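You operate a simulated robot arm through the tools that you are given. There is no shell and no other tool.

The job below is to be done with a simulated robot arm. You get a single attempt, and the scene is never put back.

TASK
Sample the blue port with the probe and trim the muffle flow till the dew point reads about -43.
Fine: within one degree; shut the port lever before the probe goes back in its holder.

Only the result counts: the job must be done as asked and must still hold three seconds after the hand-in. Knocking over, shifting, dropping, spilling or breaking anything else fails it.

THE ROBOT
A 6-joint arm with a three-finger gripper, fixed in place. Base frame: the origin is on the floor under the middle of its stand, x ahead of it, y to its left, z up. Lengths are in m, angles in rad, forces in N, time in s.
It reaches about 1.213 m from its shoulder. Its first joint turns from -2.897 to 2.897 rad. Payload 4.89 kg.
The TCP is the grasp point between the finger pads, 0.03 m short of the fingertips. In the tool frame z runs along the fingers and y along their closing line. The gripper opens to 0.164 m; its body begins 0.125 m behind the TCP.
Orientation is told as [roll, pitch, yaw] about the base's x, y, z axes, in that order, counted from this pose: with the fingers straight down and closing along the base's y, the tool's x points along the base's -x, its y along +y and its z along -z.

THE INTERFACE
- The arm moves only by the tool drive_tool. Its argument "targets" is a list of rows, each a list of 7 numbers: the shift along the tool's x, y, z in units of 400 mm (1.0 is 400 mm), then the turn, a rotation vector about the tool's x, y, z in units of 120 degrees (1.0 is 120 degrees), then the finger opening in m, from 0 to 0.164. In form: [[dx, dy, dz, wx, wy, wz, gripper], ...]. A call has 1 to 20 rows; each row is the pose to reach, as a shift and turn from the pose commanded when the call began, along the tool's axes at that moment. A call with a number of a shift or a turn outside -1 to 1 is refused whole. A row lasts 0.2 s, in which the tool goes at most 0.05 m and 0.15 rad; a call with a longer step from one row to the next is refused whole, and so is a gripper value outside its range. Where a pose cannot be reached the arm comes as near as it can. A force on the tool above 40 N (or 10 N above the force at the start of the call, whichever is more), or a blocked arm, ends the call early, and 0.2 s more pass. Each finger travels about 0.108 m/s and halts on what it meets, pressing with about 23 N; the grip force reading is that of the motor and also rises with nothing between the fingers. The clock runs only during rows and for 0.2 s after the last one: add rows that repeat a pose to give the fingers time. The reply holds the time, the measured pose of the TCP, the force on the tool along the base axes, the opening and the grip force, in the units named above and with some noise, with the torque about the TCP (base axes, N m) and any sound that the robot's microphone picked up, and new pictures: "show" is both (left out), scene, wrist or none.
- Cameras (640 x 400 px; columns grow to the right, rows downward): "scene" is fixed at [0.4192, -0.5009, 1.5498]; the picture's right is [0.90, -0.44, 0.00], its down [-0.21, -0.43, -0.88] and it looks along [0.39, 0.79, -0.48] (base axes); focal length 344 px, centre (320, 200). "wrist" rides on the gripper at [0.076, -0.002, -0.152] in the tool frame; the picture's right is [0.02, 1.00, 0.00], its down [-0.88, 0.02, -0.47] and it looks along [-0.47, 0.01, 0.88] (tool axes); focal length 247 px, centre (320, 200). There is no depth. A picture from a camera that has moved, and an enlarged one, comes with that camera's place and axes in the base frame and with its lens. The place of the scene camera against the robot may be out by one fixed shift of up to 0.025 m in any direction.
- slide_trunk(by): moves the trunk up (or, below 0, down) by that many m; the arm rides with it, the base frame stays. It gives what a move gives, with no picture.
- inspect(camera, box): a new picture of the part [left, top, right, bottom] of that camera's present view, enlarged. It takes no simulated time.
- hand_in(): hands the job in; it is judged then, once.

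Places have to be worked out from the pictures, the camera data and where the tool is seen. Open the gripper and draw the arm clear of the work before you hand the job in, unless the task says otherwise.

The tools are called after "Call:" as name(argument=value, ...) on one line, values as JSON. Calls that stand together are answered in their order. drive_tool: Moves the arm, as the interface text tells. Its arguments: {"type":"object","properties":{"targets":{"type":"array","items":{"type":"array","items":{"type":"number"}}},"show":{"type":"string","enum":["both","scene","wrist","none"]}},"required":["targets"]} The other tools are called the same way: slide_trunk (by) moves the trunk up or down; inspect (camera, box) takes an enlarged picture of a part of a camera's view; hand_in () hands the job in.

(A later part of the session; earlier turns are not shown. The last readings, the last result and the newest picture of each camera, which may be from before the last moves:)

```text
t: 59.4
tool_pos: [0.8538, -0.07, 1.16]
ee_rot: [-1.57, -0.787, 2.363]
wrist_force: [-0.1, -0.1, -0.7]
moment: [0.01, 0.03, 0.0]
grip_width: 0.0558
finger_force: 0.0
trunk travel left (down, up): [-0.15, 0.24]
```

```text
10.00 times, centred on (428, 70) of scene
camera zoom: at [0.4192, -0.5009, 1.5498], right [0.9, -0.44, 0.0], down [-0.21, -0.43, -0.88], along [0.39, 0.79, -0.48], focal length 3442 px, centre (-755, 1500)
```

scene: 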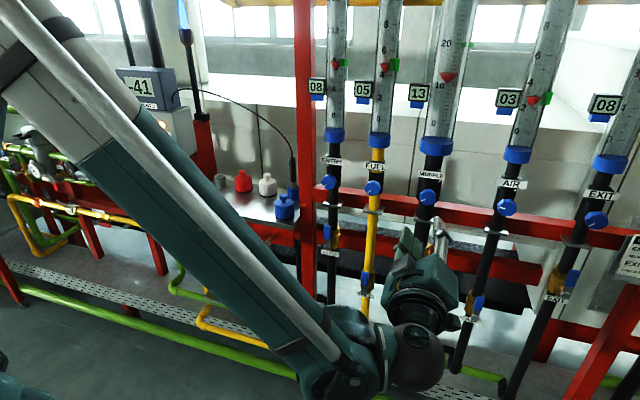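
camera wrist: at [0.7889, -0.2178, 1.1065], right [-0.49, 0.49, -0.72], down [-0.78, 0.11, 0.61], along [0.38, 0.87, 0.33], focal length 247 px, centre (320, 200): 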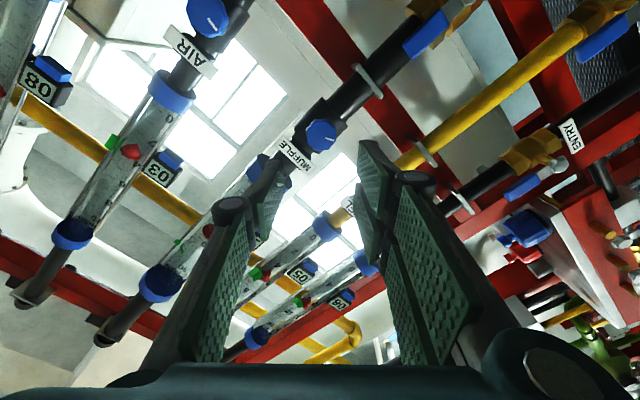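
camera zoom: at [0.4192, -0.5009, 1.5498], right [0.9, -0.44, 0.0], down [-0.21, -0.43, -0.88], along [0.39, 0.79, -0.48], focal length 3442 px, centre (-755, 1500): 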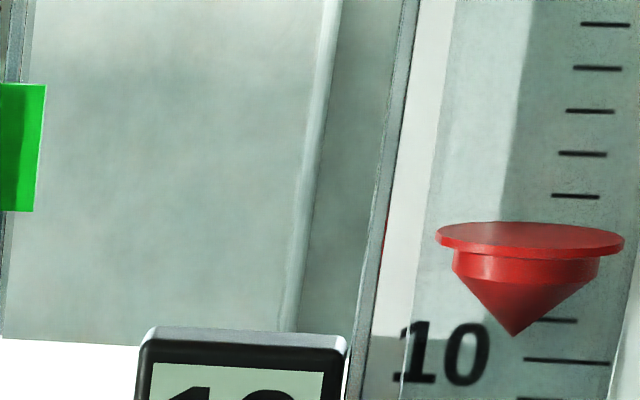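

The reading holds steady at -43 (flow 13). Now to shut the port lever: I'll back off, unroll the wrist and swing the hand back left in front of the panel.

Call:
drive_tool(targets=[[0, 0, -0.02, 0, 0, 0.06, 0.05], [0, 0, -0.05, 0, 0, 0.12, 0.04], [0, 0, -0.08, 0, 0, 0.18, 0.03], [0, 0, -0.11, 0, 0, 0.24, 0.02], [0, 0, -0.14, 0, 0, 0.31, 0.01], [0, 0, -0.15, 0, 0, 0.375, 0.0]], show="none")

Call:
drive_tool(targets=[[0.0125, 0.1, 0, 0, 0.0375, 0, 0.0], [0.025, 0.2, 0, 0, 0.075, 0, 0.0], [0.0375, 0.3, 0, 0, 0.1125, 0, 0.0], [0.05, 0.4, 0, 0, 0.15, 0, 0.0], [0.0625, 0.5, 0, 0, 0.1875, 0, 0.0], [0.075, 0.6, 0, 0, 0.225, 0, 0.0], [0.0875, 0.7, 0, 0, 0.2625, 0, 0.0], [0.1, 0.8, 0, 0, 0.3, 0, 0.0], [0.1125, 0.9, 0, 0, 0.3375, 0, 0.0], [0.125, 1.0, 0, 0, 0.375, 0, 0.0]])

Call:
slide_trunk(by=-0.15)

```text
t: 60.8
tool_pos: [0.8104, -0.111, 1.1607]
ee_rot: [1.509, -1.565, -0.717]
wrist_force: [-0.1, 0.0, 1.3]
moment: [0.03, -0.02, 0.02]
grip_width: 0.0001
finger_force: 23.1
trunk travel left (down, up): [-0.15, 0.24]
```

```text
t: 63.0
tool_pos: [0.523, 0.1704, 1.1092]
ee_rot: [0.003, -0.783, 0.789]
wrist_force: [1.7, 1.1, -0.4]
moment: [0.06, 0.09, 0.1]
grip_width: 0.0002
finger_force: 23.0
trunk travel left (down, up): [-0.15, 0.24]
camera wrist: at [0.4127, 0.0536, 1.1629], right [-0.72, 0.69, -0.01], down [0.19, 0.22, 0.96], along [0.66, 0.69, -0.29], focal length 247 px, centre (320, 200)
```

scene: 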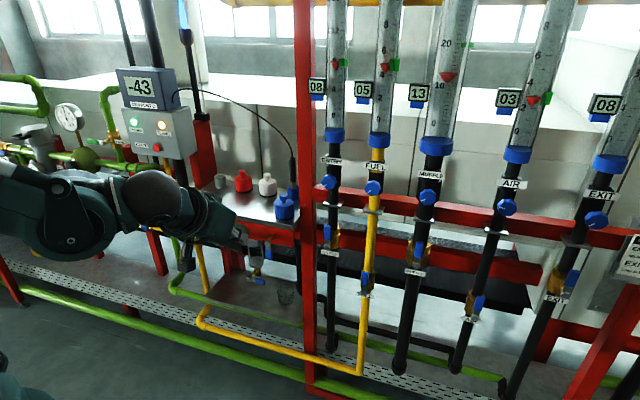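
wrist: 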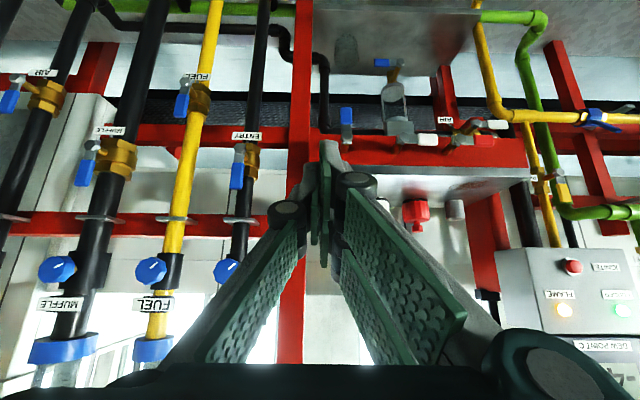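

```text
t: 64.7
tool_pos: [0.5227, 0.1712, 0.9603]
ee_rot: [0.003, -0.784, 0.788]
wrist_force: [-0.1, -0.3, 0.0]
moment: [0.01, 0.01, 0.0]
grip_width: 0.0001
finger_force: 22.9
trunk travel left (down, up): [0.0, 0.39]
```

Dew point still -43. I'll lower to lever height, to the right of the downward-hanging handle and at a standoff.

Call:
drive_tool(targets=[[-0.006, -0.006, 0.0915, 0, 0, 0, 0.0], [-0.012, -0.012, 0.183, 0, 0, 0, 0.0], [-0.0175, -0.018, 0.2745, 0, 0, 0, 0.0], [-0.023, -0.025, 0.366, 0, 0, 0, 0.0]])

Call:
inspect(camera="wrist", box=[240, 100, 440, 300])

Call:
inspect(camera="scene", box=[220, 190, 320, 290])

```text
t: 65.7
tool_pos: [0.6053, 0.2405, 0.8631]
ee_rot: [0.005, -0.785, 0.788]
wrist_force: [-2.0, -0.9, 1.3]
moment: [0.02, -0.23, -0.13]
grip_width: 0.0
finger_force: 23.1
trunk travel left (down, up): [0.0, 0.39]
camera wrist: at [0.4951, 0.1237, 0.9174], right [-0.72, 0.69, -0.01], down [0.19, 0.22, 0.96], along [0.67, 0.69, -0.29], focal length 247 px, centre (320, 200)
```

scene: 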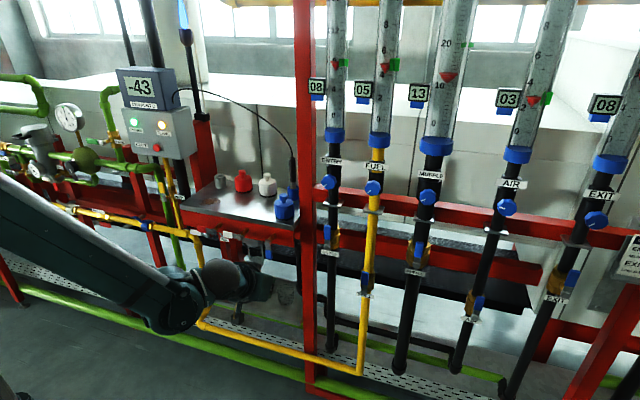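
wrist: 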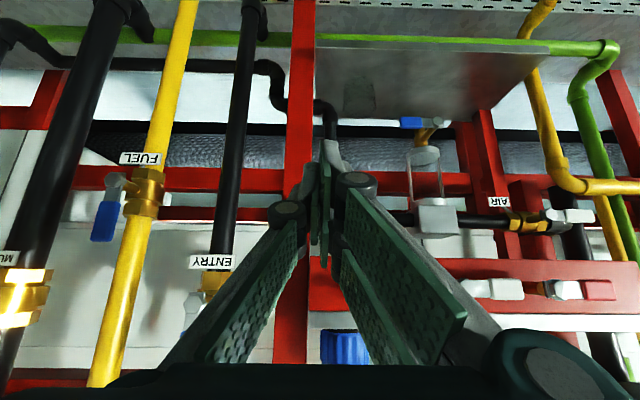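

```text
2.00 times, centred on (340, 200) of wrist
camera zoom: at [0.4951, 0.1237, 0.9174], right [-0.72, 0.69, -0.01], down [0.19, 0.22, 0.96], along [0.67, 0.69, -0.29], focal length 494 px, centre (280, 200)
```

zoom: 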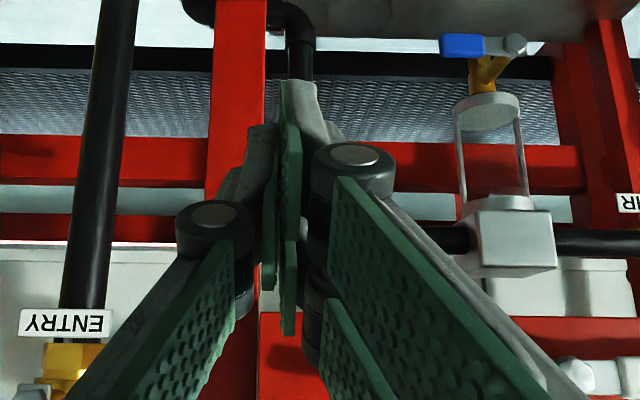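

```text
4.00 times, centred on (270, 240) of scene
camera zoom: at [0.4192, -0.5009, 1.5498], right [0.9, -0.44, 0.0], down [-0.21, -0.43, -0.88], along [0.39, 0.79, -0.48], focal length 1377 px, centre (520, 40)
```

zoom: 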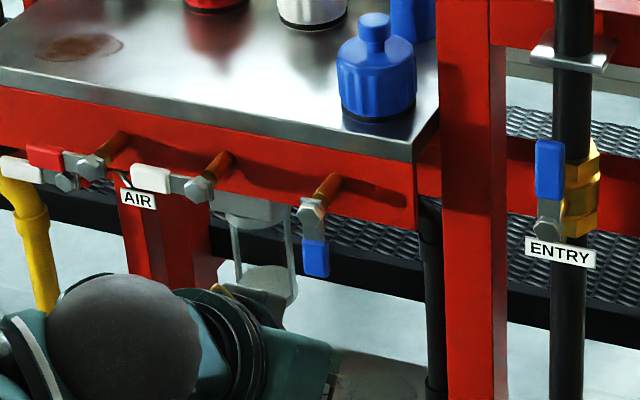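

Call:
drive_tool(targets=[[-0.057, 0, 0.057, 0, 0, 0, 0.0], [-0.114, 0, 0.114, 0, 0, 0, 0.0], [-0.1715, 0, 0.1715, 0, 0, 0, 0.0]])

Call:
inspect(camera="wrist", box=[240, 100, 440, 300])

Call:
inspect(camera="scene", box=[220, 190, 320, 290])

```text
t: 66.5
tool_pos: [0.6756, 0.3095, 0.8631]
ee_rot: [0.004, -0.785, 0.791]
wrist_force: [-0.8, -0.8, 0.3]
moment: [-0.01, -0.06, -0.08]
grip_width: 0.0
finger_force: 22.7
trunk travel left (down, up): [0.0, 0.39]
camera wrist: at [0.5654, 0.1925, 0.9166], right [-0.72, 0.69, -0.01], down [0.19, 0.22, 0.96], along [0.66, 0.69, -0.29], focal length 247 px, centre (320, 200)
```

scene: 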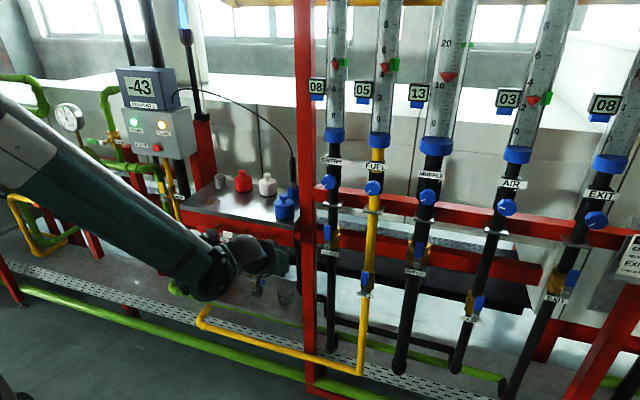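
wrist: 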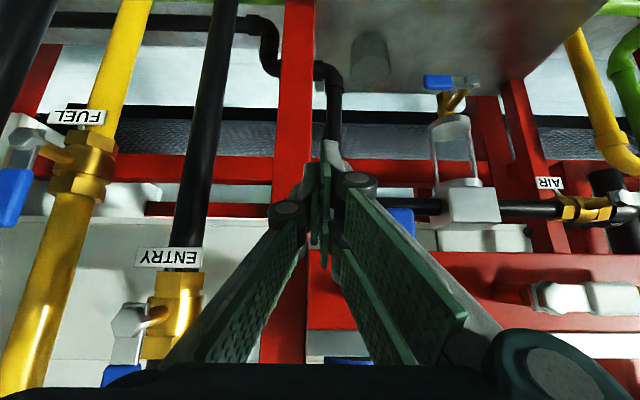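

```text
2.00 times, centred on (340, 200) of wrist
camera zoom: at [0.5654, 0.1925, 0.9166], right [-0.72, 0.69, -0.01], down [0.19, 0.22, 0.96], along [0.66, 0.69, -0.29], focal length 494 px, centre (280, 200)
```

zoom: 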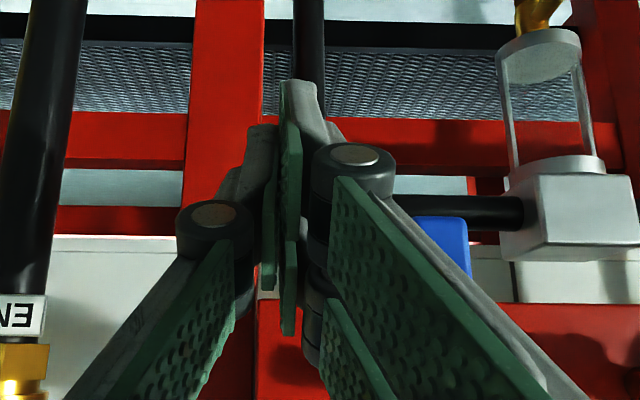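

```text
4.00 times, centred on (270, 240) of scene
camera zoom: at [0.4192, -0.5009, 1.5498], right [0.9, -0.44, 0.0], down [-0.21, -0.43, -0.88], along [0.39, 0.79, -0.48], focal length 1377 px, centre (520, 40)
```

zoom: 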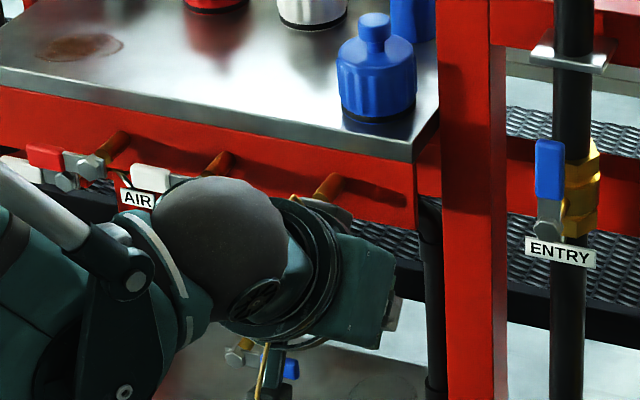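

The hanging blue handle is just left of the fingers. I'll sweep left to swing it toward horizontal.

Call:
drive_tool(targets=[[0, 0.035, 0, 0, 0, 0, 0.0], [0, 0.07, 0, 0, 0, 0, 0.0], [0, 0.105, 0, 0, 0, 0, 0.0], [0, 0.14, 0, 0, 0, 0, 0.0], [0, 0.1775, 0, 0, 0, 0, 0.0]])

Call:
inspect(camera="wrist", box=[240, 100, 440, 300])

Call:
inspect(camera="scene", box=[220, 190, 320, 290])

```text
t: 67.7
tool_pos: [0.6234, 0.3601, 0.8629]
ee_rot: [0.004, -0.784, 0.79]
wrist_force: [-0.3, -1.4, -0.8]
moment: [0.09, -0.01, 0.0]
grip_width: 0.0
finger_force: 23.0
trunk travel left (down, up): [0.0, 0.39]
camera wrist: at [0.5121, 0.2432, 0.9164], right [-0.72, 0.69, -0.01], down [0.19, 0.22, 0.96], along [0.66, 0.69, -0.29], focal length 247 px, centre (320, 200)
```

scene: 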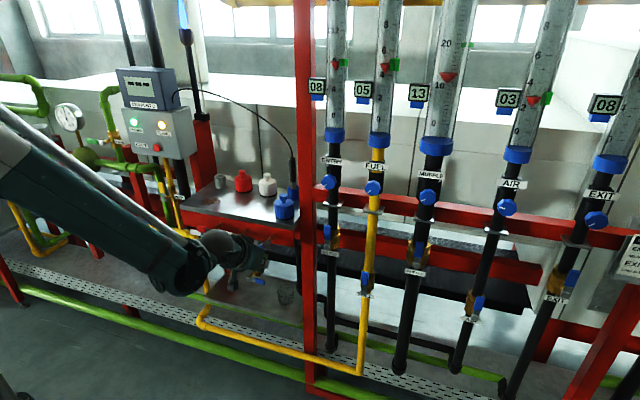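
wrist: 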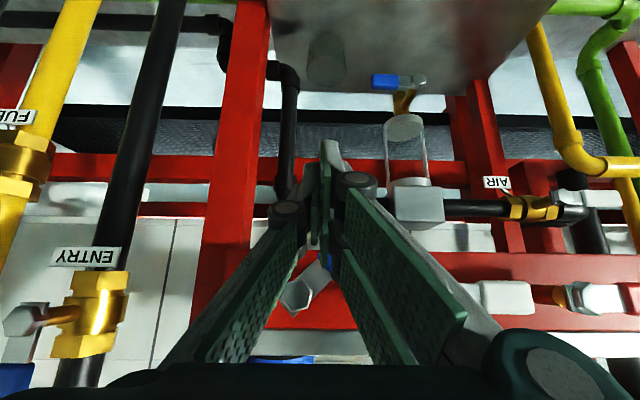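

```text
2.00 times, centred on (340, 200) of wrist
camera zoom: at [0.5121, 0.2432, 0.9164], right [-0.72, 0.69, -0.01], down [0.19, 0.22, 0.96], along [0.66, 0.69, -0.29], focal length 494 px, centre (280, 200)
```

zoom: 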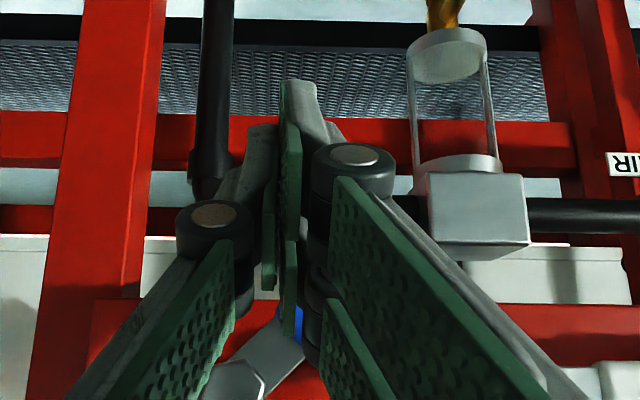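

```text
4.00 times, centred on (270, 240) of scene
camera zoom: at [0.4192, -0.5009, 1.5498], right [0.9, -0.44, 0.0], down [-0.21, -0.43, -0.88], along [0.39, 0.79, -0.48], focal length 1377 px, centre (520, 40)
```

zoom: 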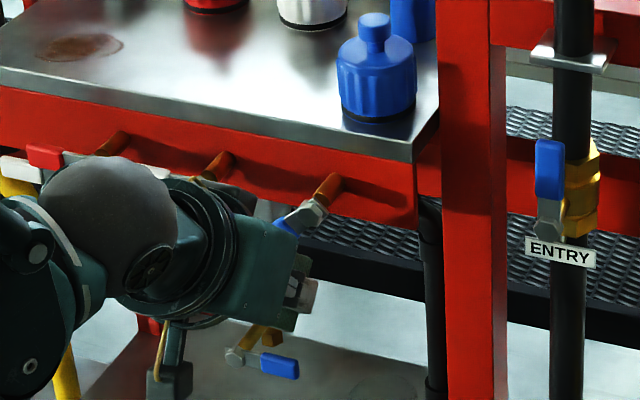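

The lever is about 35° below horizontal and following. I'll continue left slightly and lift until it reaches its shut stop.

Call:
drive_tool(targets=[[-0.0142, 0.015, -0.0142, 0, 0, 0, 0.0], [-0.0283, 0.03, -0.0283, 0, 0, 0, 0.0], [-0.0424, 0.03, -0.0424, 0, 0, 0, 0.0], [-0.0495, 0.03, -0.0495, 0, 0, 0, 0.0]])

Call:
inspect(camera="wrist", box=[240, 100, 440, 300])

Call:
inspect(camera="scene", box=[220, 190, 320, 290])

Call:
inspect(camera="scene", box=[100, 50, 200, 120])

```text
t: 68.7
tool_pos: [0.6149, 0.3685, 0.8909]
ee_rot: [0.004, -0.784, 0.791]
wrist_force: [-7.1, -3.9, -13.8]
moment: [-0.02, -0.05, -0.01]
grip_width: 0.0002
finger_force: 23.0
trunk travel left (down, up): [0.0, 0.39]
camera wrist: at [0.5047, 0.2519, 0.9447], right [-0.72, 0.69, -0.01], down [0.19, 0.22, 0.96], along [0.66, 0.69, -0.29], focal length 247 px, centre (320, 200)
```

scene: 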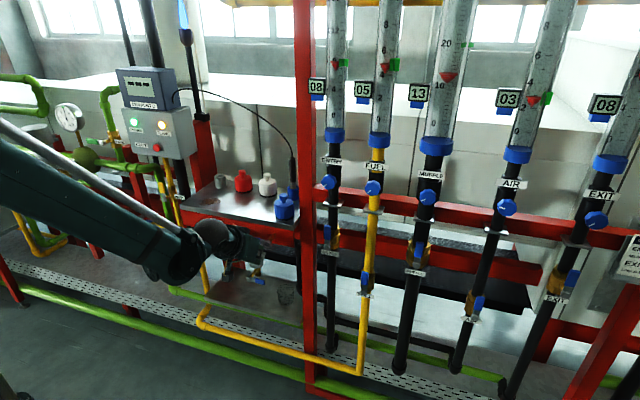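
wrist: 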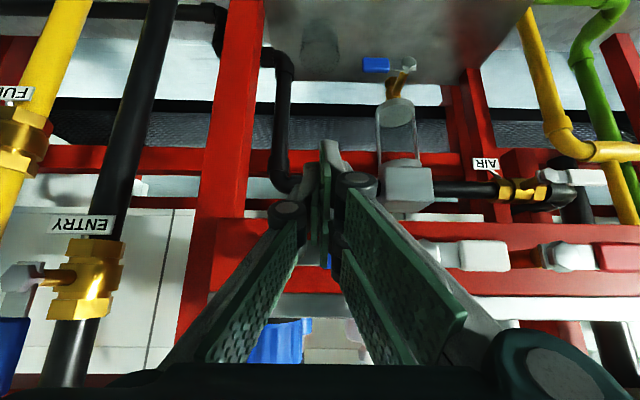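

```text
2.00 times, centred on (340, 200) of wrist
camera zoom: at [0.5047, 0.2519, 0.9447], right [-0.72, 0.69, -0.01], down [0.19, 0.22, 0.96], along [0.66, 0.69, -0.29], focal length 494 px, centre (280, 200)
```

zoom: 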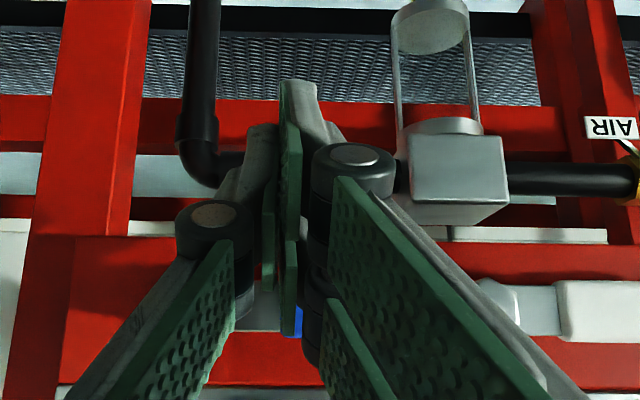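

```text
4.00 times, centred on (270, 240) of scene
camera zoom: at [0.4192, -0.5009, 1.5498], right [0.9, -0.44, 0.0], down [-0.21, -0.43, -0.88], along [0.39, 0.79, -0.48], focal length 1377 px, centre (520, 40)
```

zoom: 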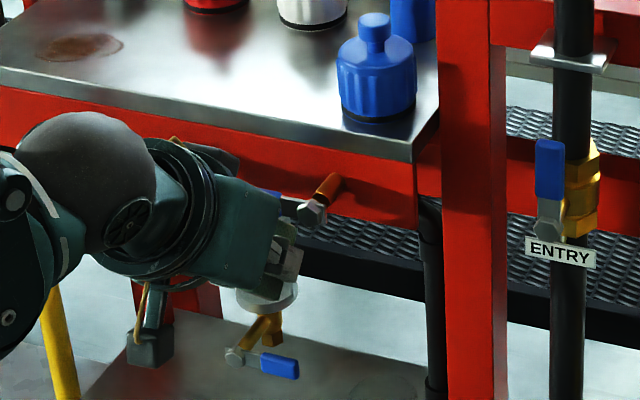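

```text
5.71 times, centred on (150, 85) of scene
camera zoom: at [0.4192, -0.5009, 1.5498], right [0.9, -0.44, 0.0], down [-0.21, -0.43, -0.88], along [0.39, 0.79, -0.48], focal length 1967 px, centre (1291, 857)
```

zoom: 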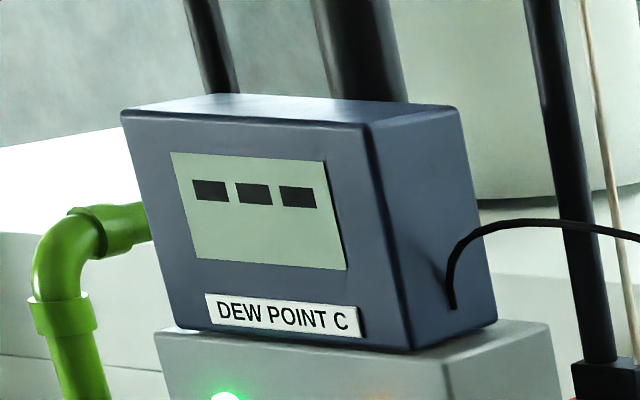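

The reaction indicates the lever is against its shut stop, and the meter shows dashes. I'll back down and out, then verify the lever stays horizontal.

Call:
drive_tool(targets=[[0.022, 0, 0.022, 0, 0, 0, 0.0], [0.0442, 0, 0.0442, 0, 0, 0, 0.0], [0.115, 0, -0.0265, 0, 0, 0, 0.0], [0.186, 0, -0.0972, 0, 0, 0, 0.0], [0.2563, 0, -0.1679, 0, 0, 0, 0.0]])

Call:
inspect(camera="scene", box=[220, 190, 320, 290])

Call:
inspect(camera="wrist", box=[240, 100, 440, 300])

```text
t: 69.9
tool_pos: [0.5308, 0.2844, 0.8669]
ee_rot: [0.003, -0.785, 0.789]
wrist_force: [1.6, 0.6, -0.8]
moment: [-0.05, 0.18, 0.07]
grip_width: 0.0
finger_force: 22.7
trunk travel left (down, up): [0.0, 0.39]
camera wrist: at [0.4189, 0.1675, 0.9202], right [-0.72, 0.69, -0.01], down [0.19, 0.22, 0.96], along [0.66, 0.69, -0.29], focal length 247 px, centre (320, 200)
```

scene: 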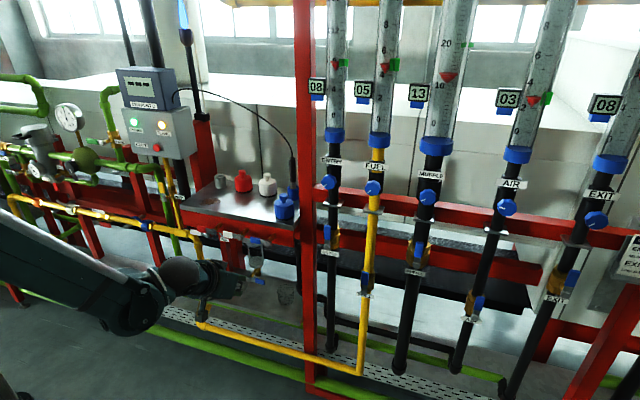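
wrist: 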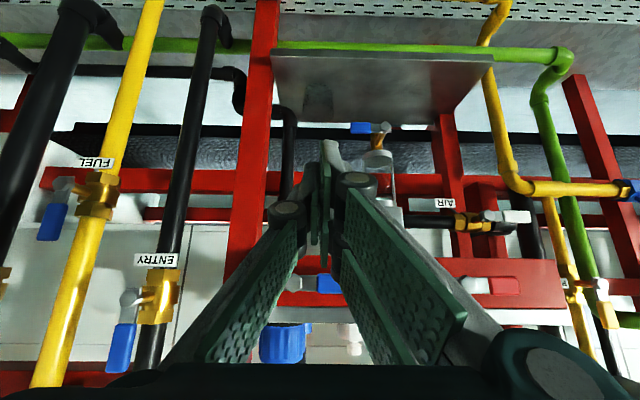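

```text
4.00 times, centred on (270, 240) of scene
camera zoom: at [0.4192, -0.5009, 1.5498], right [0.9, -0.44, 0.0], down [-0.21, -0.43, -0.88], along [0.39, 0.79, -0.48], focal length 1377 px, centre (520, 40)
```

zoom: 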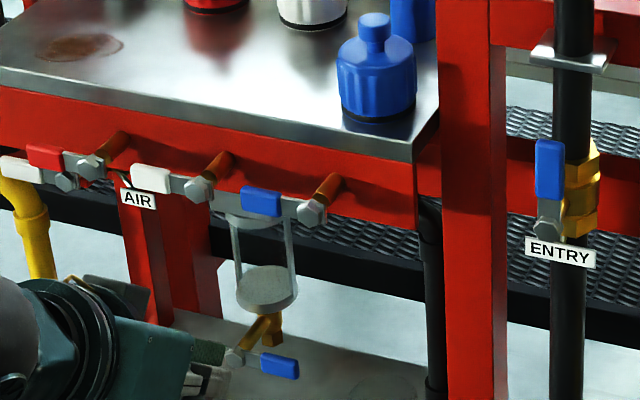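

```text
2.00 times, centred on (340, 200) of wrist
camera zoom: at [0.4189, 0.1675, 0.9202], right [-0.72, 0.69, -0.01], down [0.19, 0.22, 0.96], along [0.66, 0.69, -0.29], focal length 494 px, centre (280, 200)
```

zoom: 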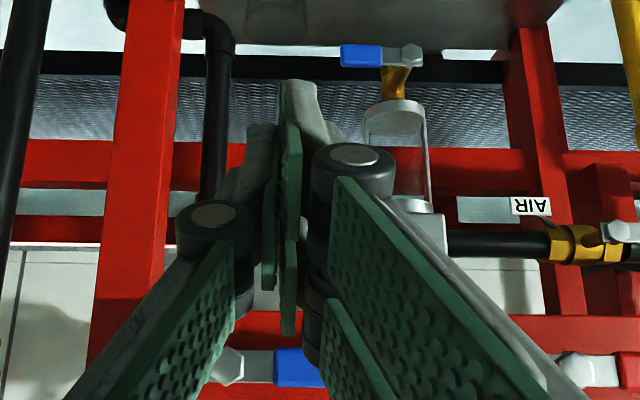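

The blue lever is horizontal (shut) again and the MUFFLE flow still shows 13. Now for the probe: I'll raise the trunk and return to the standoff position I used when leaving it.

Call:
slide_trunk(by=0.15)

Call:
drive_tool(targets=[[-0.0707, 0, -0.0707, 0, 0, 0, 0.01], [-0.1414, 0, -0.1414, 0, 0, 0, 0.02], [-0.2121, 0, -0.2121, 0, 0, 0, 0.03], [-0.3182, 0, -0.2475, 0.0224, 0, 0.0224, 0.04], [-0.4243, 0.025, -0.2475, 0.0448, 0, 0.0448, 0.05], [-0.5074, 0.05, -0.1892, 0.0672, 0, 0.0672, 0.06], [-0.5728, 0.095, -0.1237, 0.0896, 0, 0.0896, 0.06], [-0.5728, 0.095, -0.1237, 0.0896, 0, 0.0896, 0.06]])

```text
t: 71.7
tool_pos: [0.5288, 0.2841, 1.0168]
ee_rot: [0.003, -0.785, 0.789]
wrist_force: [0.3, 0.2, 0.4]
moment: [-0.02, -0.02, 0.0]
grip_width: 0.0
finger_force: 23.1
trunk travel left (down, up): [-0.15, 0.24]
```

```text
t: 73.5
tool_pos: [0.5901, 0.4003, 1.2154]
ee_rot: [0.004, -0.783, 0.525]
wrist_force: [1.7, 0.6, 0.0]
moment: [0.0, 0.05, 0.01]
grip_width: 0.06
finger_force: 0.1
trunk travel left (down, up): [-0.15, 0.24]
camera wrist: at [0.4536, 0.3162, 1.2691], right [-0.52, 0.86, -0.01], down [0.24, 0.16, 0.96], along [0.82, 0.49, -0.29], focal length 247 px, centre (320, 200)
```

scene: 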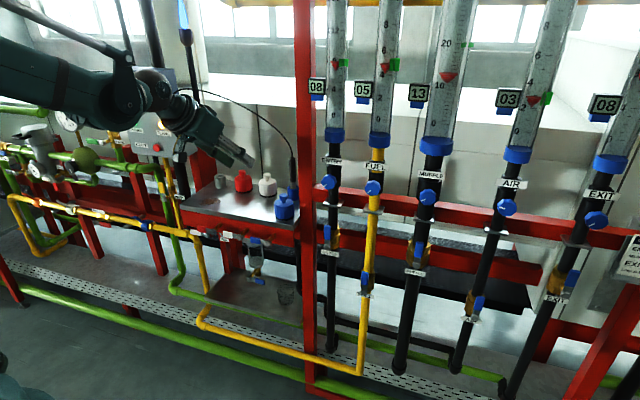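
wrist: 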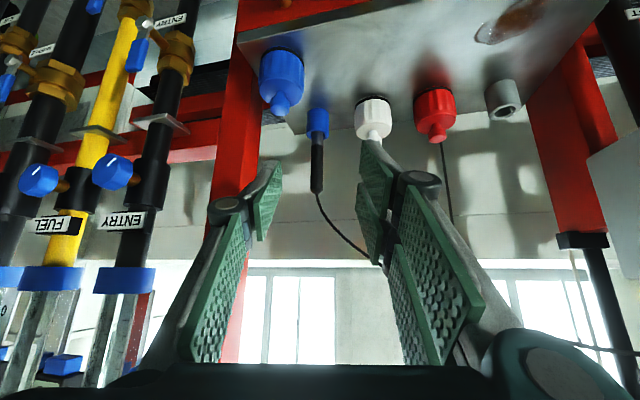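

I'm at the standoff, 0.24 m back and 0.12 m above the grasp pose. I'll approach the probe along the reversed exit path and pause just short of it.

Call:
drive_tool(targets=[[-0.0735, 0, 0.0803, 0, 0, 0, 0.06], [-0.1266, 0, 0.1687, 0, 0, 0, 0.06], [-0.1619, -0.001, 0.2747, 0, 0, 0, 0.06], [-0.1619, -0.002, 0.3808, 0, 0, 0, 0.06], [-0.1531, -0.003, 0.4957, 0, 0, 0, 0.06], [-0.1531, -0.003, 0.4957, 0, 0, 0, 0.06]])

Call:
inspect(camera="wrist", box=[240, 30, 400, 270])

```text
t: 74.9
tool_pos: [0.7493, 0.4901, 1.1212]
ee_rot: [0.004, -0.784, 0.523]
wrist_force: [0.8, 0.5, -0.2]
moment: [-0.05, 0.01, -0.02]
grip_width: 0.06
finger_force: 0.2
trunk travel left (down, up): [-0.15, 0.24]
camera wrist: at [0.6114, 0.4067, 1.1746], right [-0.52, 0.86, -0.01], down [0.24, 0.16, 0.96], along [0.82, 0.49, -0.29], focal length 247 px, centre (320, 200)
```

scene: 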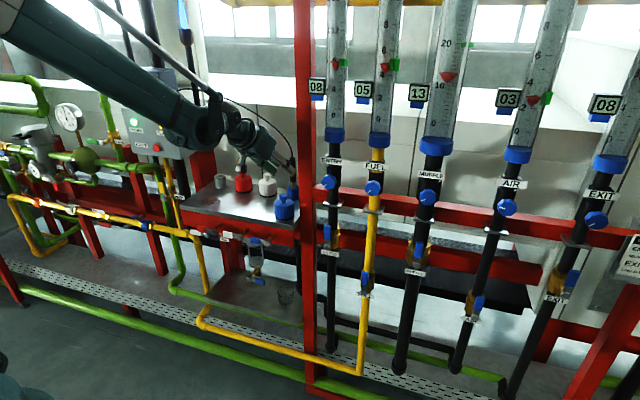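
wrist: 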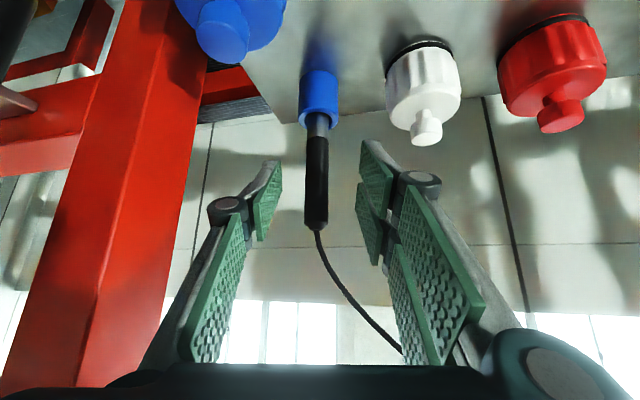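

```text
1.67 times, centred on (320, 150) of wrist
camera zoom: at [0.6114, 0.4067, 1.1746], right [-0.52, 0.86, -0.01], down [0.24, 0.16, 0.96], along [0.82, 0.49, -0.29], focal length 412 px, centre (320, 283)
```

zoom: 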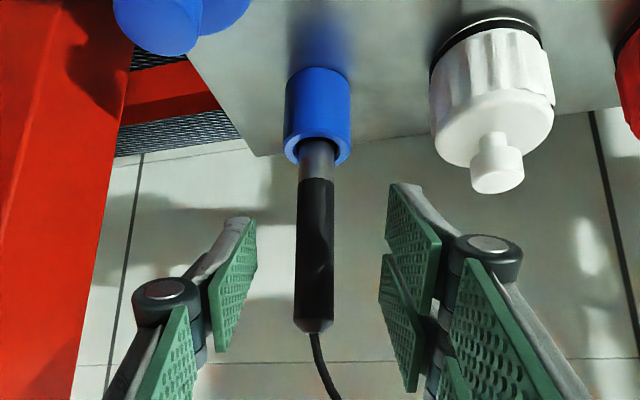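

Call:
drive_tool(targets=[[-0.0292, -0.001, 0.0769, 0, 0, 0, 0.06], [-0.0583, -0.0025, 0.1563, 0, 0, 0, 0.06], [-0.0583, -0.0025, 0.1563, 0, 0, 0, 0.06]])

Call:
inspect(camera="wrist", box=[240, 30, 400, 270])

```text
t: 75.7
tool_pos: [0.8024, 0.523, 1.0929]
ee_rot: [0.004, -0.783, 0.524]
wrist_force: [0.5, 0.3, 0.0]
moment: [-0.02, -0.01, 0.02]
grip_width: 0.0601
finger_force: 0.0
trunk travel left (down, up): [-0.15, 0.24]
camera wrist: at [0.6652, 0.4398, 1.1455], right [-0.52, 0.86, -0.01], down [0.24, 0.16, 0.96], along [0.82, 0.49, -0.29], focal length 247 px, centre (320, 200)
```

scene: 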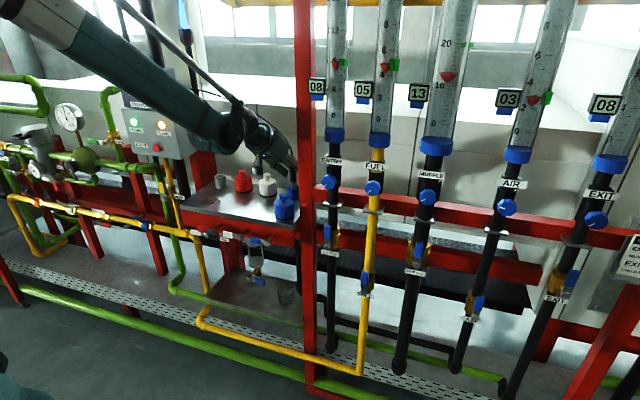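
wrist: 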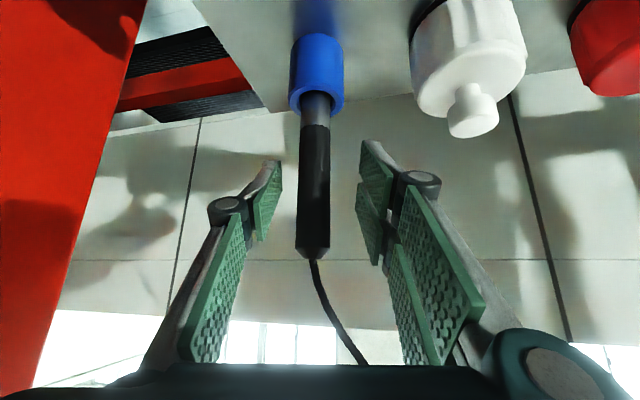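

```text
1.67 times, centred on (320, 150) of wrist
camera zoom: at [0.6652, 0.4398, 1.1455], right [-0.52, 0.86, -0.01], down [0.24, 0.16, 0.96], along [0.82, 0.49, -0.29], focal length 412 px, centre (320, 283)
```

zoom: 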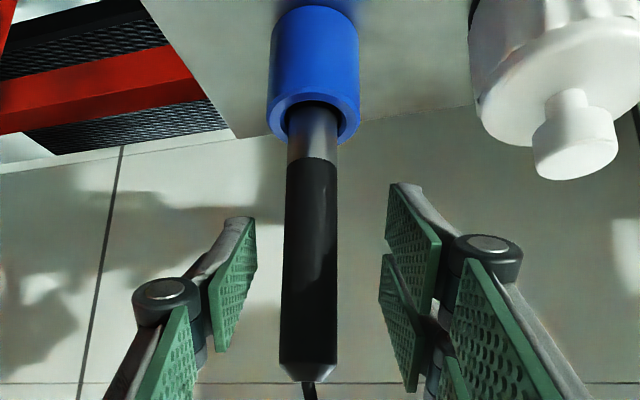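

The handle sits about 4 mm toward the −y side. I'll shift over and close on it.

Call:
drive_tool(targets=[[0, -0.009, 0, 0, 0, 0, 0.06], [0, -0.009, 0, 0, 0, 0, 0.045], [0, -0.009, 0, 0, 0, 0, 0.03], [0, -0.009, 0, 0, 0, 0, 0.015], [0, -0.009, 0, 0, 0, 0, 0.005], [0, -0.009, 0, 0, 0, 0, 0.005]])

```text
t: 77.1
tool_pos: [0.8038, 0.5179, 1.0906]
ee_rot: [0.003, -0.78, 0.523]
wrist_force: [0.1, -0.6, -0.3]
moment: [0.02, 0.0, -0.04]
grip_width: 0.0197
finger_force: 22.5
trunk travel left (down, up): [-0.15, 0.24]
camera wrist: at [0.6668, 0.436, 1.1455], right [-0.52, 0.86, -0.01], down [0.24, 0.16, 0.96], along [0.82, 0.49, -0.29], focal length 247 px, centre (320, 200)
```

scene: 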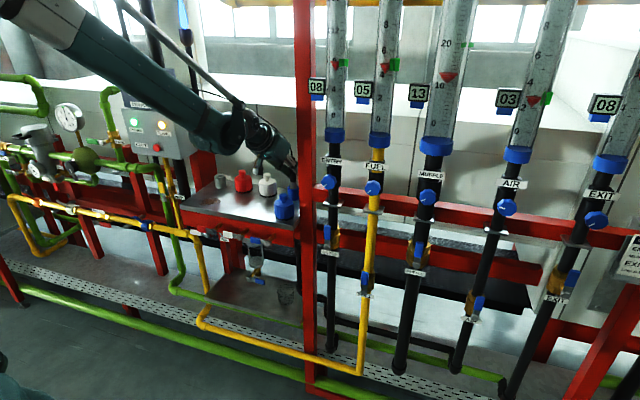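
wrist: 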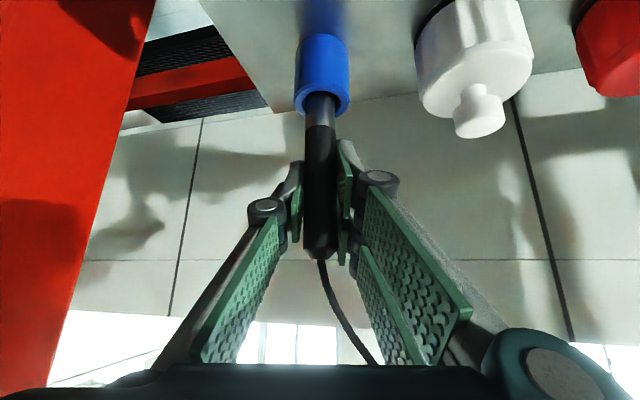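

Gripped. I'll lift the probe straight up out of the port.

Call:
drive_tool(targets=[[-0.02, 0, -0.02, 0, 0, 0, 0.005], [-0.06, 0, -0.0602, 0, 0, 0, 0.005], [-0.11, 0, -0.1105, 0, 0, 0, 0.005], [-0.16, 0, -0.1608, 0, 0, 0, 0.005], [-0.215, 0, -0.216, 0, 0, 0, 0.005], [-0.2645, 0, -0.2658, 0, 0, 0, 0.005]])

Call:
inspect(camera="scene", box=[205, 100, 320, 230])

```text
t: 78.5
tool_pos: [0.8059, 0.5192, 1.2421]
ee_rot: [0.004, -0.784, 0.524]
wrist_force: [1.0, 0.2, -1.3]
moment: [0.01, 0.0, -0.02]
grip_width: 0.0199
finger_force: 22.5
trunk travel left (down, up): [-0.15, 0.24]
camera wrist: at [0.6692, 0.4356, 1.2955], right [-0.52, 0.86, -0.01], down [0.24, 0.16, 0.96], along [0.82, 0.49, -0.29], focal length 247 px, centre (320, 200)
```

scene: 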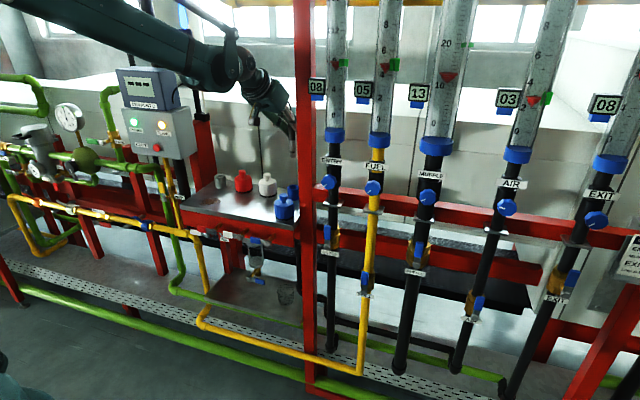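
wrist: 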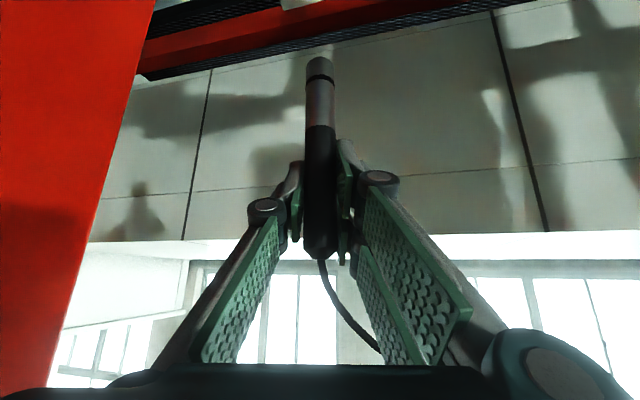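

```text
3.08 times, centred on (262, 165) of scene
camera zoom: at [0.4192, -0.5009, 1.5498], right [0.9, -0.44, 0.0], down [-0.21, -0.43, -0.88], along [0.39, 0.79, -0.48], focal length 1059 px, centre (497, 308)
```

zoom: 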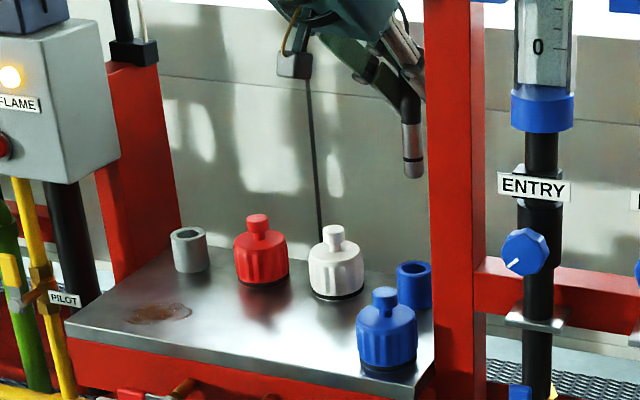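

The probe is out cleanly. I'll carry it back over the shelf to above the grey holder, turning the hand back to about 43° yaw on the way.

Call:
drive_tool(targets=[[0.0173, 0.0904, -0.0173, -0.0096, 0, -0.0096, 0.005], [0.0346, 0.1808, -0.0346, -0.0192, 0, -0.0192, 0.005], [0.0519, 0.2711, -0.0519, -0.0287, 0, -0.0287, 0.005], [0.0693, 0.3615, -0.0692, -0.0383, 0, -0.0383, 0.005], [0.0866, 0.4519, -0.0864, -0.0479, 0, -0.0479, 0.005], [0.1039, 0.5423, -0.1037, -0.0575, 0, -0.0575, 0.005], [0.1212, 0.6326, -0.121, -0.067, 0, -0.067, 0.005], [0.1385, 0.723, -0.1383, -0.0766, 0, -0.0766, 0.005], [0.1385, 0.723, -0.1383, -0.0766, 0, -0.0766, 0.005]])

Call:
inspect(camera="scene", box=[195, 130, 245, 205])

```text
t: 80.5
tool_pos: [0.592, 0.7302, 1.2388]
ee_rot: [0.003, -0.785, 0.75]
wrist_force: [0.1, 0.4, -0.3]
moment: [0.0, 0.01, 0.01]
grip_width: 0.0199
finger_force: 22.3
trunk travel left (down, up): [-0.15, 0.24]
camera wrist: at [0.4763, 0.6168, 1.2926], right [-0.7, 0.72, -0.01], down [0.2, 0.21, 0.96], along [0.69, 0.66, -0.29], focal length 247 px, centre (320, 200)
```

scene: 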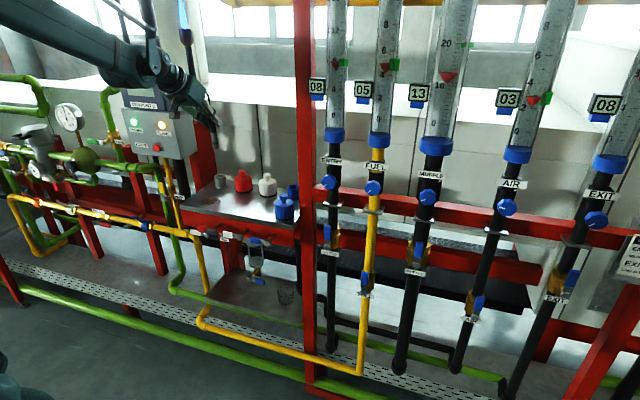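
wrist: 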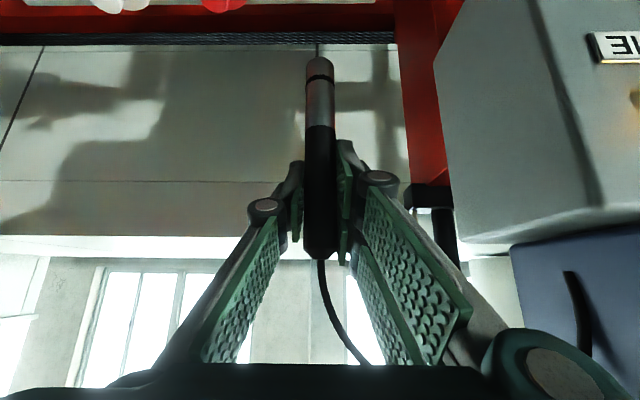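

```text
5.33 times, centred on (220, 168) of scene
camera zoom: at [0.4192, -0.5009, 1.5498], right [0.9, -0.44, 0.0], down [-0.21, -0.43, -0.88], along [0.39, 0.79, -0.48], focal length 1836 px, centre (853, 373)
```

zoom: 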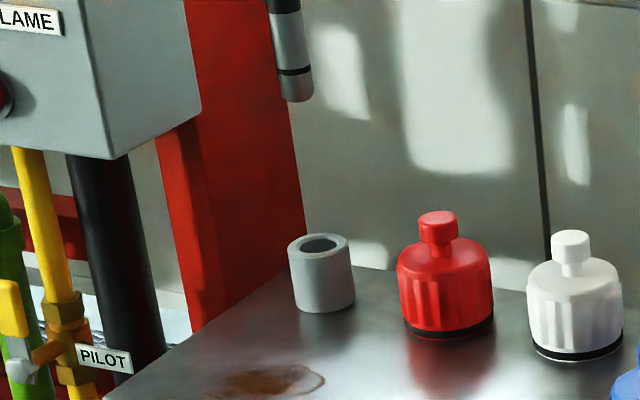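

Over the holder the scene view already lines up within about 1–2 mm. I'll lower 0.08 m so the tip is about 25 mm above the cup rim and check closely.

Call:
drive_tool(targets=[[0.035, 0, 0.035, 0, 0, 0, 0.005], [0.07, 0, 0.07, 0, 0, 0, 0.005], [0.105, 0, 0.105, 0, 0, 0, 0.005], [0.1344, 0, 0.1344, 0, 0, 0, 0.005], [0.1344, 0, 0.1344, 0, 0, 0, 0.005]], show="none")

Call:
inspect(camera="scene", box=[208, 155, 238, 200])

Call:
inspect(camera="wrist", box=[295, 0, 345, 75])

```text
t: 81.7
tool_pos: [0.5933, 0.7294, 1.1625]
ee_rot: [0.003, -0.785, 0.75]
wrist_force: [0.3, 1.5, -0.7]
moment: [-0.03, -0.02, -0.02]
grip_width: 0.02
finger_force: 23.0
trunk travel left (down, up): [-0.15, 0.24]
```

```text
8.89 times, centred on (223, 178) of scene
camera zoom: at [0.4192, -0.5009, 1.5498], right [0.9, -0.44, 0.0], down [-0.21, -0.43, -0.88], along [0.39, 0.79, -0.48], focal length 3059 px, centre (1182, 400)
```

zoom: 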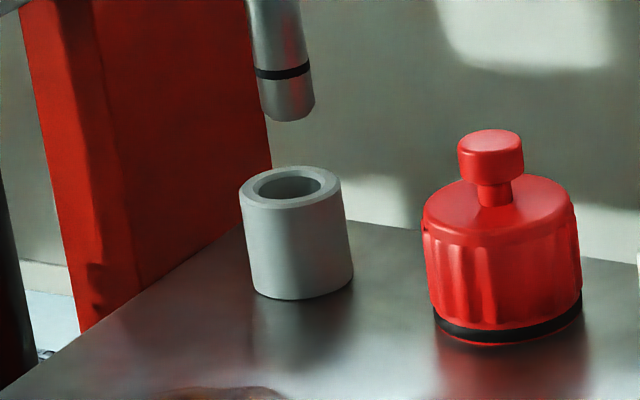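

```text
5.33 times, centred on (320, 38) of wrist
camera zoom: at [0.4786, 0.6168, 1.2164], right [-0.7, 0.72, -0.01], down [0.2, 0.21, 0.96], along [0.69, 0.66, -0.29], focal length 1317 px, centre (320, 1067)
```

zoom: 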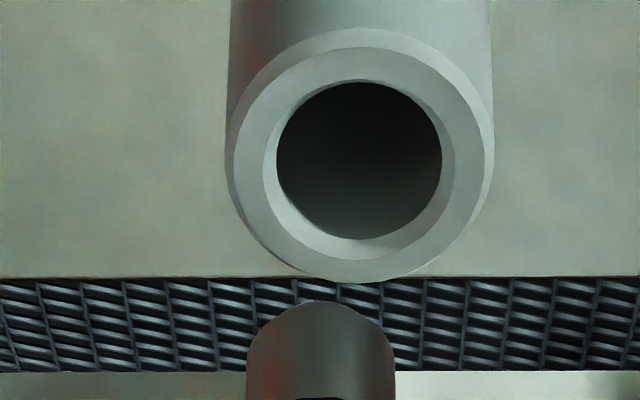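

Both views agree the cup is about 5.6 mm to the tool's +y side. I'll shift over by that and lower 20 mm.

Call:
drive_tool(targets=[[0, 0.014, 0, 0, 0, 0, 0.005], [0.0177, 0.014, 0.0177, 0, 0, 0, 0.005], [0.0354, 0.014, 0.0354, 0, 0, 0, 0.005], [0.0354, 0.014, 0.0354, 0, 0, 0, 0.005]], show="none")

Call:
inspect(camera="scene", box=[208, 155, 238, 200])

Call:
inspect(camera="wrist", box=[295, 0, 345, 100])

```text
t: 82.7
tool_pos: [0.5884, 0.7332, 1.1426]
ee_rot: [0.003, -0.785, 0.749]
wrist_force: [0.3, 0.0, -1.5]
moment: [0.01, -0.01, -0.02]
grip_width: 0.0201
finger_force: 23.3
trunk travel left (down, up): [-0.15, 0.24]
```

```text
8.89 times, centred on (223, 178) of scene
camera zoom: at [0.4192, -0.5009, 1.5498], right [0.9, -0.44, 0.0], down [-0.21, -0.43, -0.88], along [0.39, 0.79, -0.48], focal length 3059 px, centre (1182, 400)
```

zoom: 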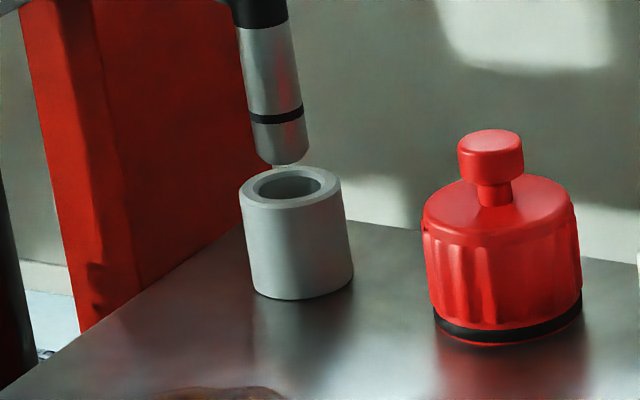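

```text
4.00 times, centred on (320, 50) of wrist
camera zoom: at [0.4741, 0.6197, 1.1963], right [-0.7, 0.72, -0.01], down [0.2, 0.21, 0.96], along [0.69, 0.66, -0.29], focal length 988 px, centre (320, 800)
```

zoom: 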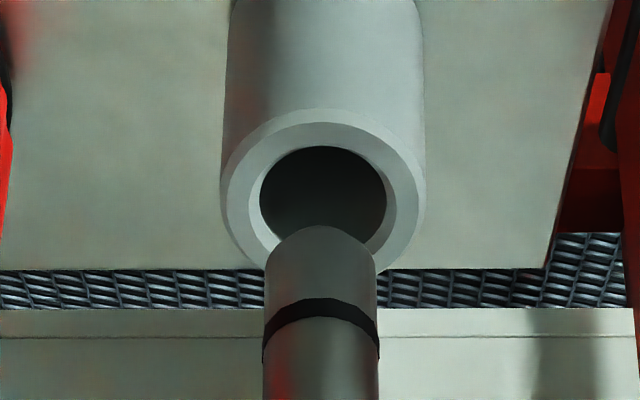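

Alignment looks within 1 mm in both views. I'll lower another 12 mm so the tip just enters the cup, then check again.

Call:
drive_tool(targets=[[0.0081, 0, 0.0067, 0, 0, 0, 0.005], [0.0152, 0, 0.0138, 0, 0, 0, 0.005], [0.0219, 0, 0.0205, 0, 0, 0, 0.005], [0.0219, 0, 0.0205, 0, 0, 0, 0.005]], show="none")

Call:
inspect(camera="scene", box=[208, 155, 238, 200])

Call:
inspect(camera="wrist", box=[295, 0, 345, 100])

```text
t: 83.7
tool_pos: [0.5879, 0.7327, 1.1312]
ee_rot: [0.005, -0.785, 0.75]
wrist_force: [0.1, 0.8, -0.4]
moment: [-0.02, 0.01, -0.02]
grip_width: 0.02
finger_force: 23.1
trunk travel left (down, up): [-0.15, 0.24]
```

```text
8.89 times, centred on (223, 178) of scene
camera zoom: at [0.4192, -0.5009, 1.5498], right [0.9, -0.44, 0.0], down [-0.21, -0.43, -0.88], along [0.39, 0.79, -0.48], focal length 3059 px, centre (1182, 400)
```

zoom: 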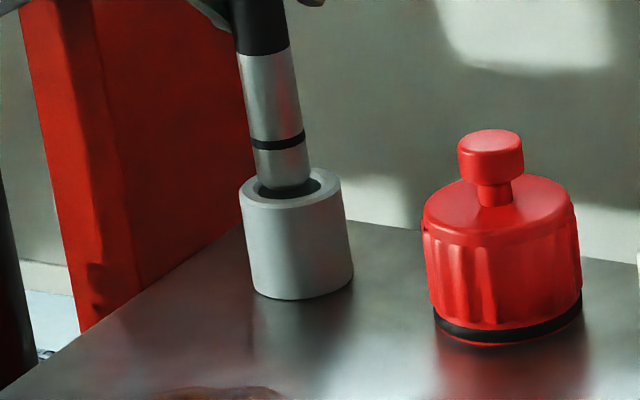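

```text
4.00 times, centred on (320, 50) of wrist
camera zoom: at [0.473, 0.6193, 1.1849], right [-0.7, 0.72, -0.01], down [0.2, 0.21, 0.96], along [0.69, 0.66, -0.29], focal length 988 px, centre (320, 800)
```

zoom: 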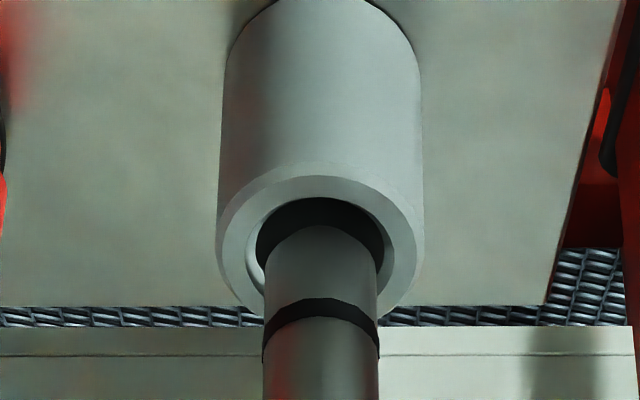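

Call:
drive_tool(targets=[[0.0062, -0.001, 0.008, 0, 0, 0, 0.005], [0.0133, -0.001, 0.0151, 0, 0, 0, 0.005], [0.0133, -0.001, 0.0151, 0, 0, 0, 0.005]], show="none")

Call:
inspect(camera="scene", box=[208, 155, 238, 200])

Call:
inspect(camera="wrist", box=[295, 0, 345, 100])

```text
t: 84.5
tool_pos: [0.5891, 0.7317, 1.1231]
ee_rot: [0.003, -0.784, 0.75]
wrist_force: [0.6, -1.2, -0.8]
moment: [0.01, -0.03, -0.01]
grip_width: 0.0198
finger_force: 22.8
trunk travel left (down, up): [-0.15, 0.24]
```

```text
8.89 times, centred on (223, 178) of scene
camera zoom: at [0.4192, -0.5009, 1.5498], right [0.9, -0.44, 0.0], down [-0.21, -0.43, -0.88], along [0.39, 0.79, -0.48], focal length 3059 px, centre (1182, 400)
```

zoom: 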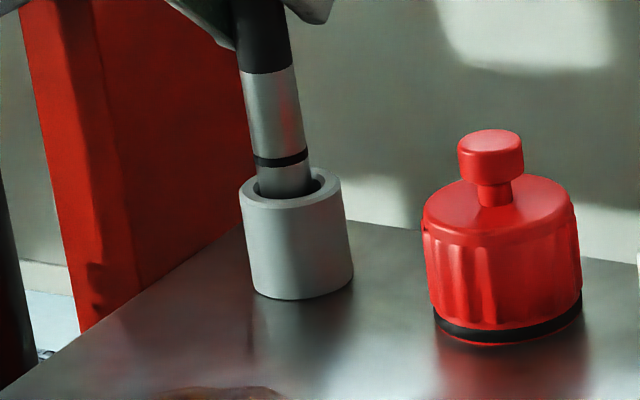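

```text
4.00 times, centred on (320, 50) of wrist
camera zoom: at [0.4732, 0.6198, 1.1768], right [-0.7, 0.72, -0.01], down [0.2, 0.21, 0.96], along [0.69, 0.66, -0.29], focal length 988 px, centre (320, 800)
```

zoom: 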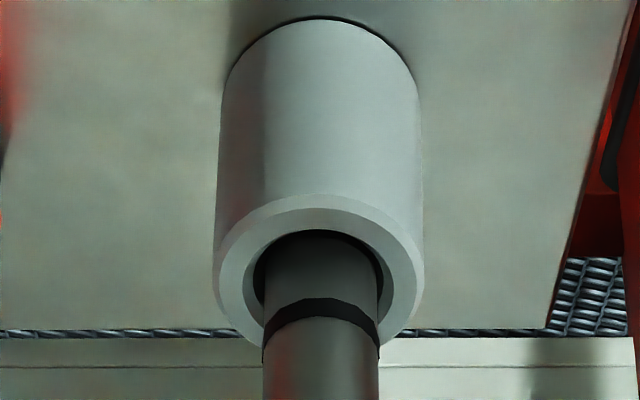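

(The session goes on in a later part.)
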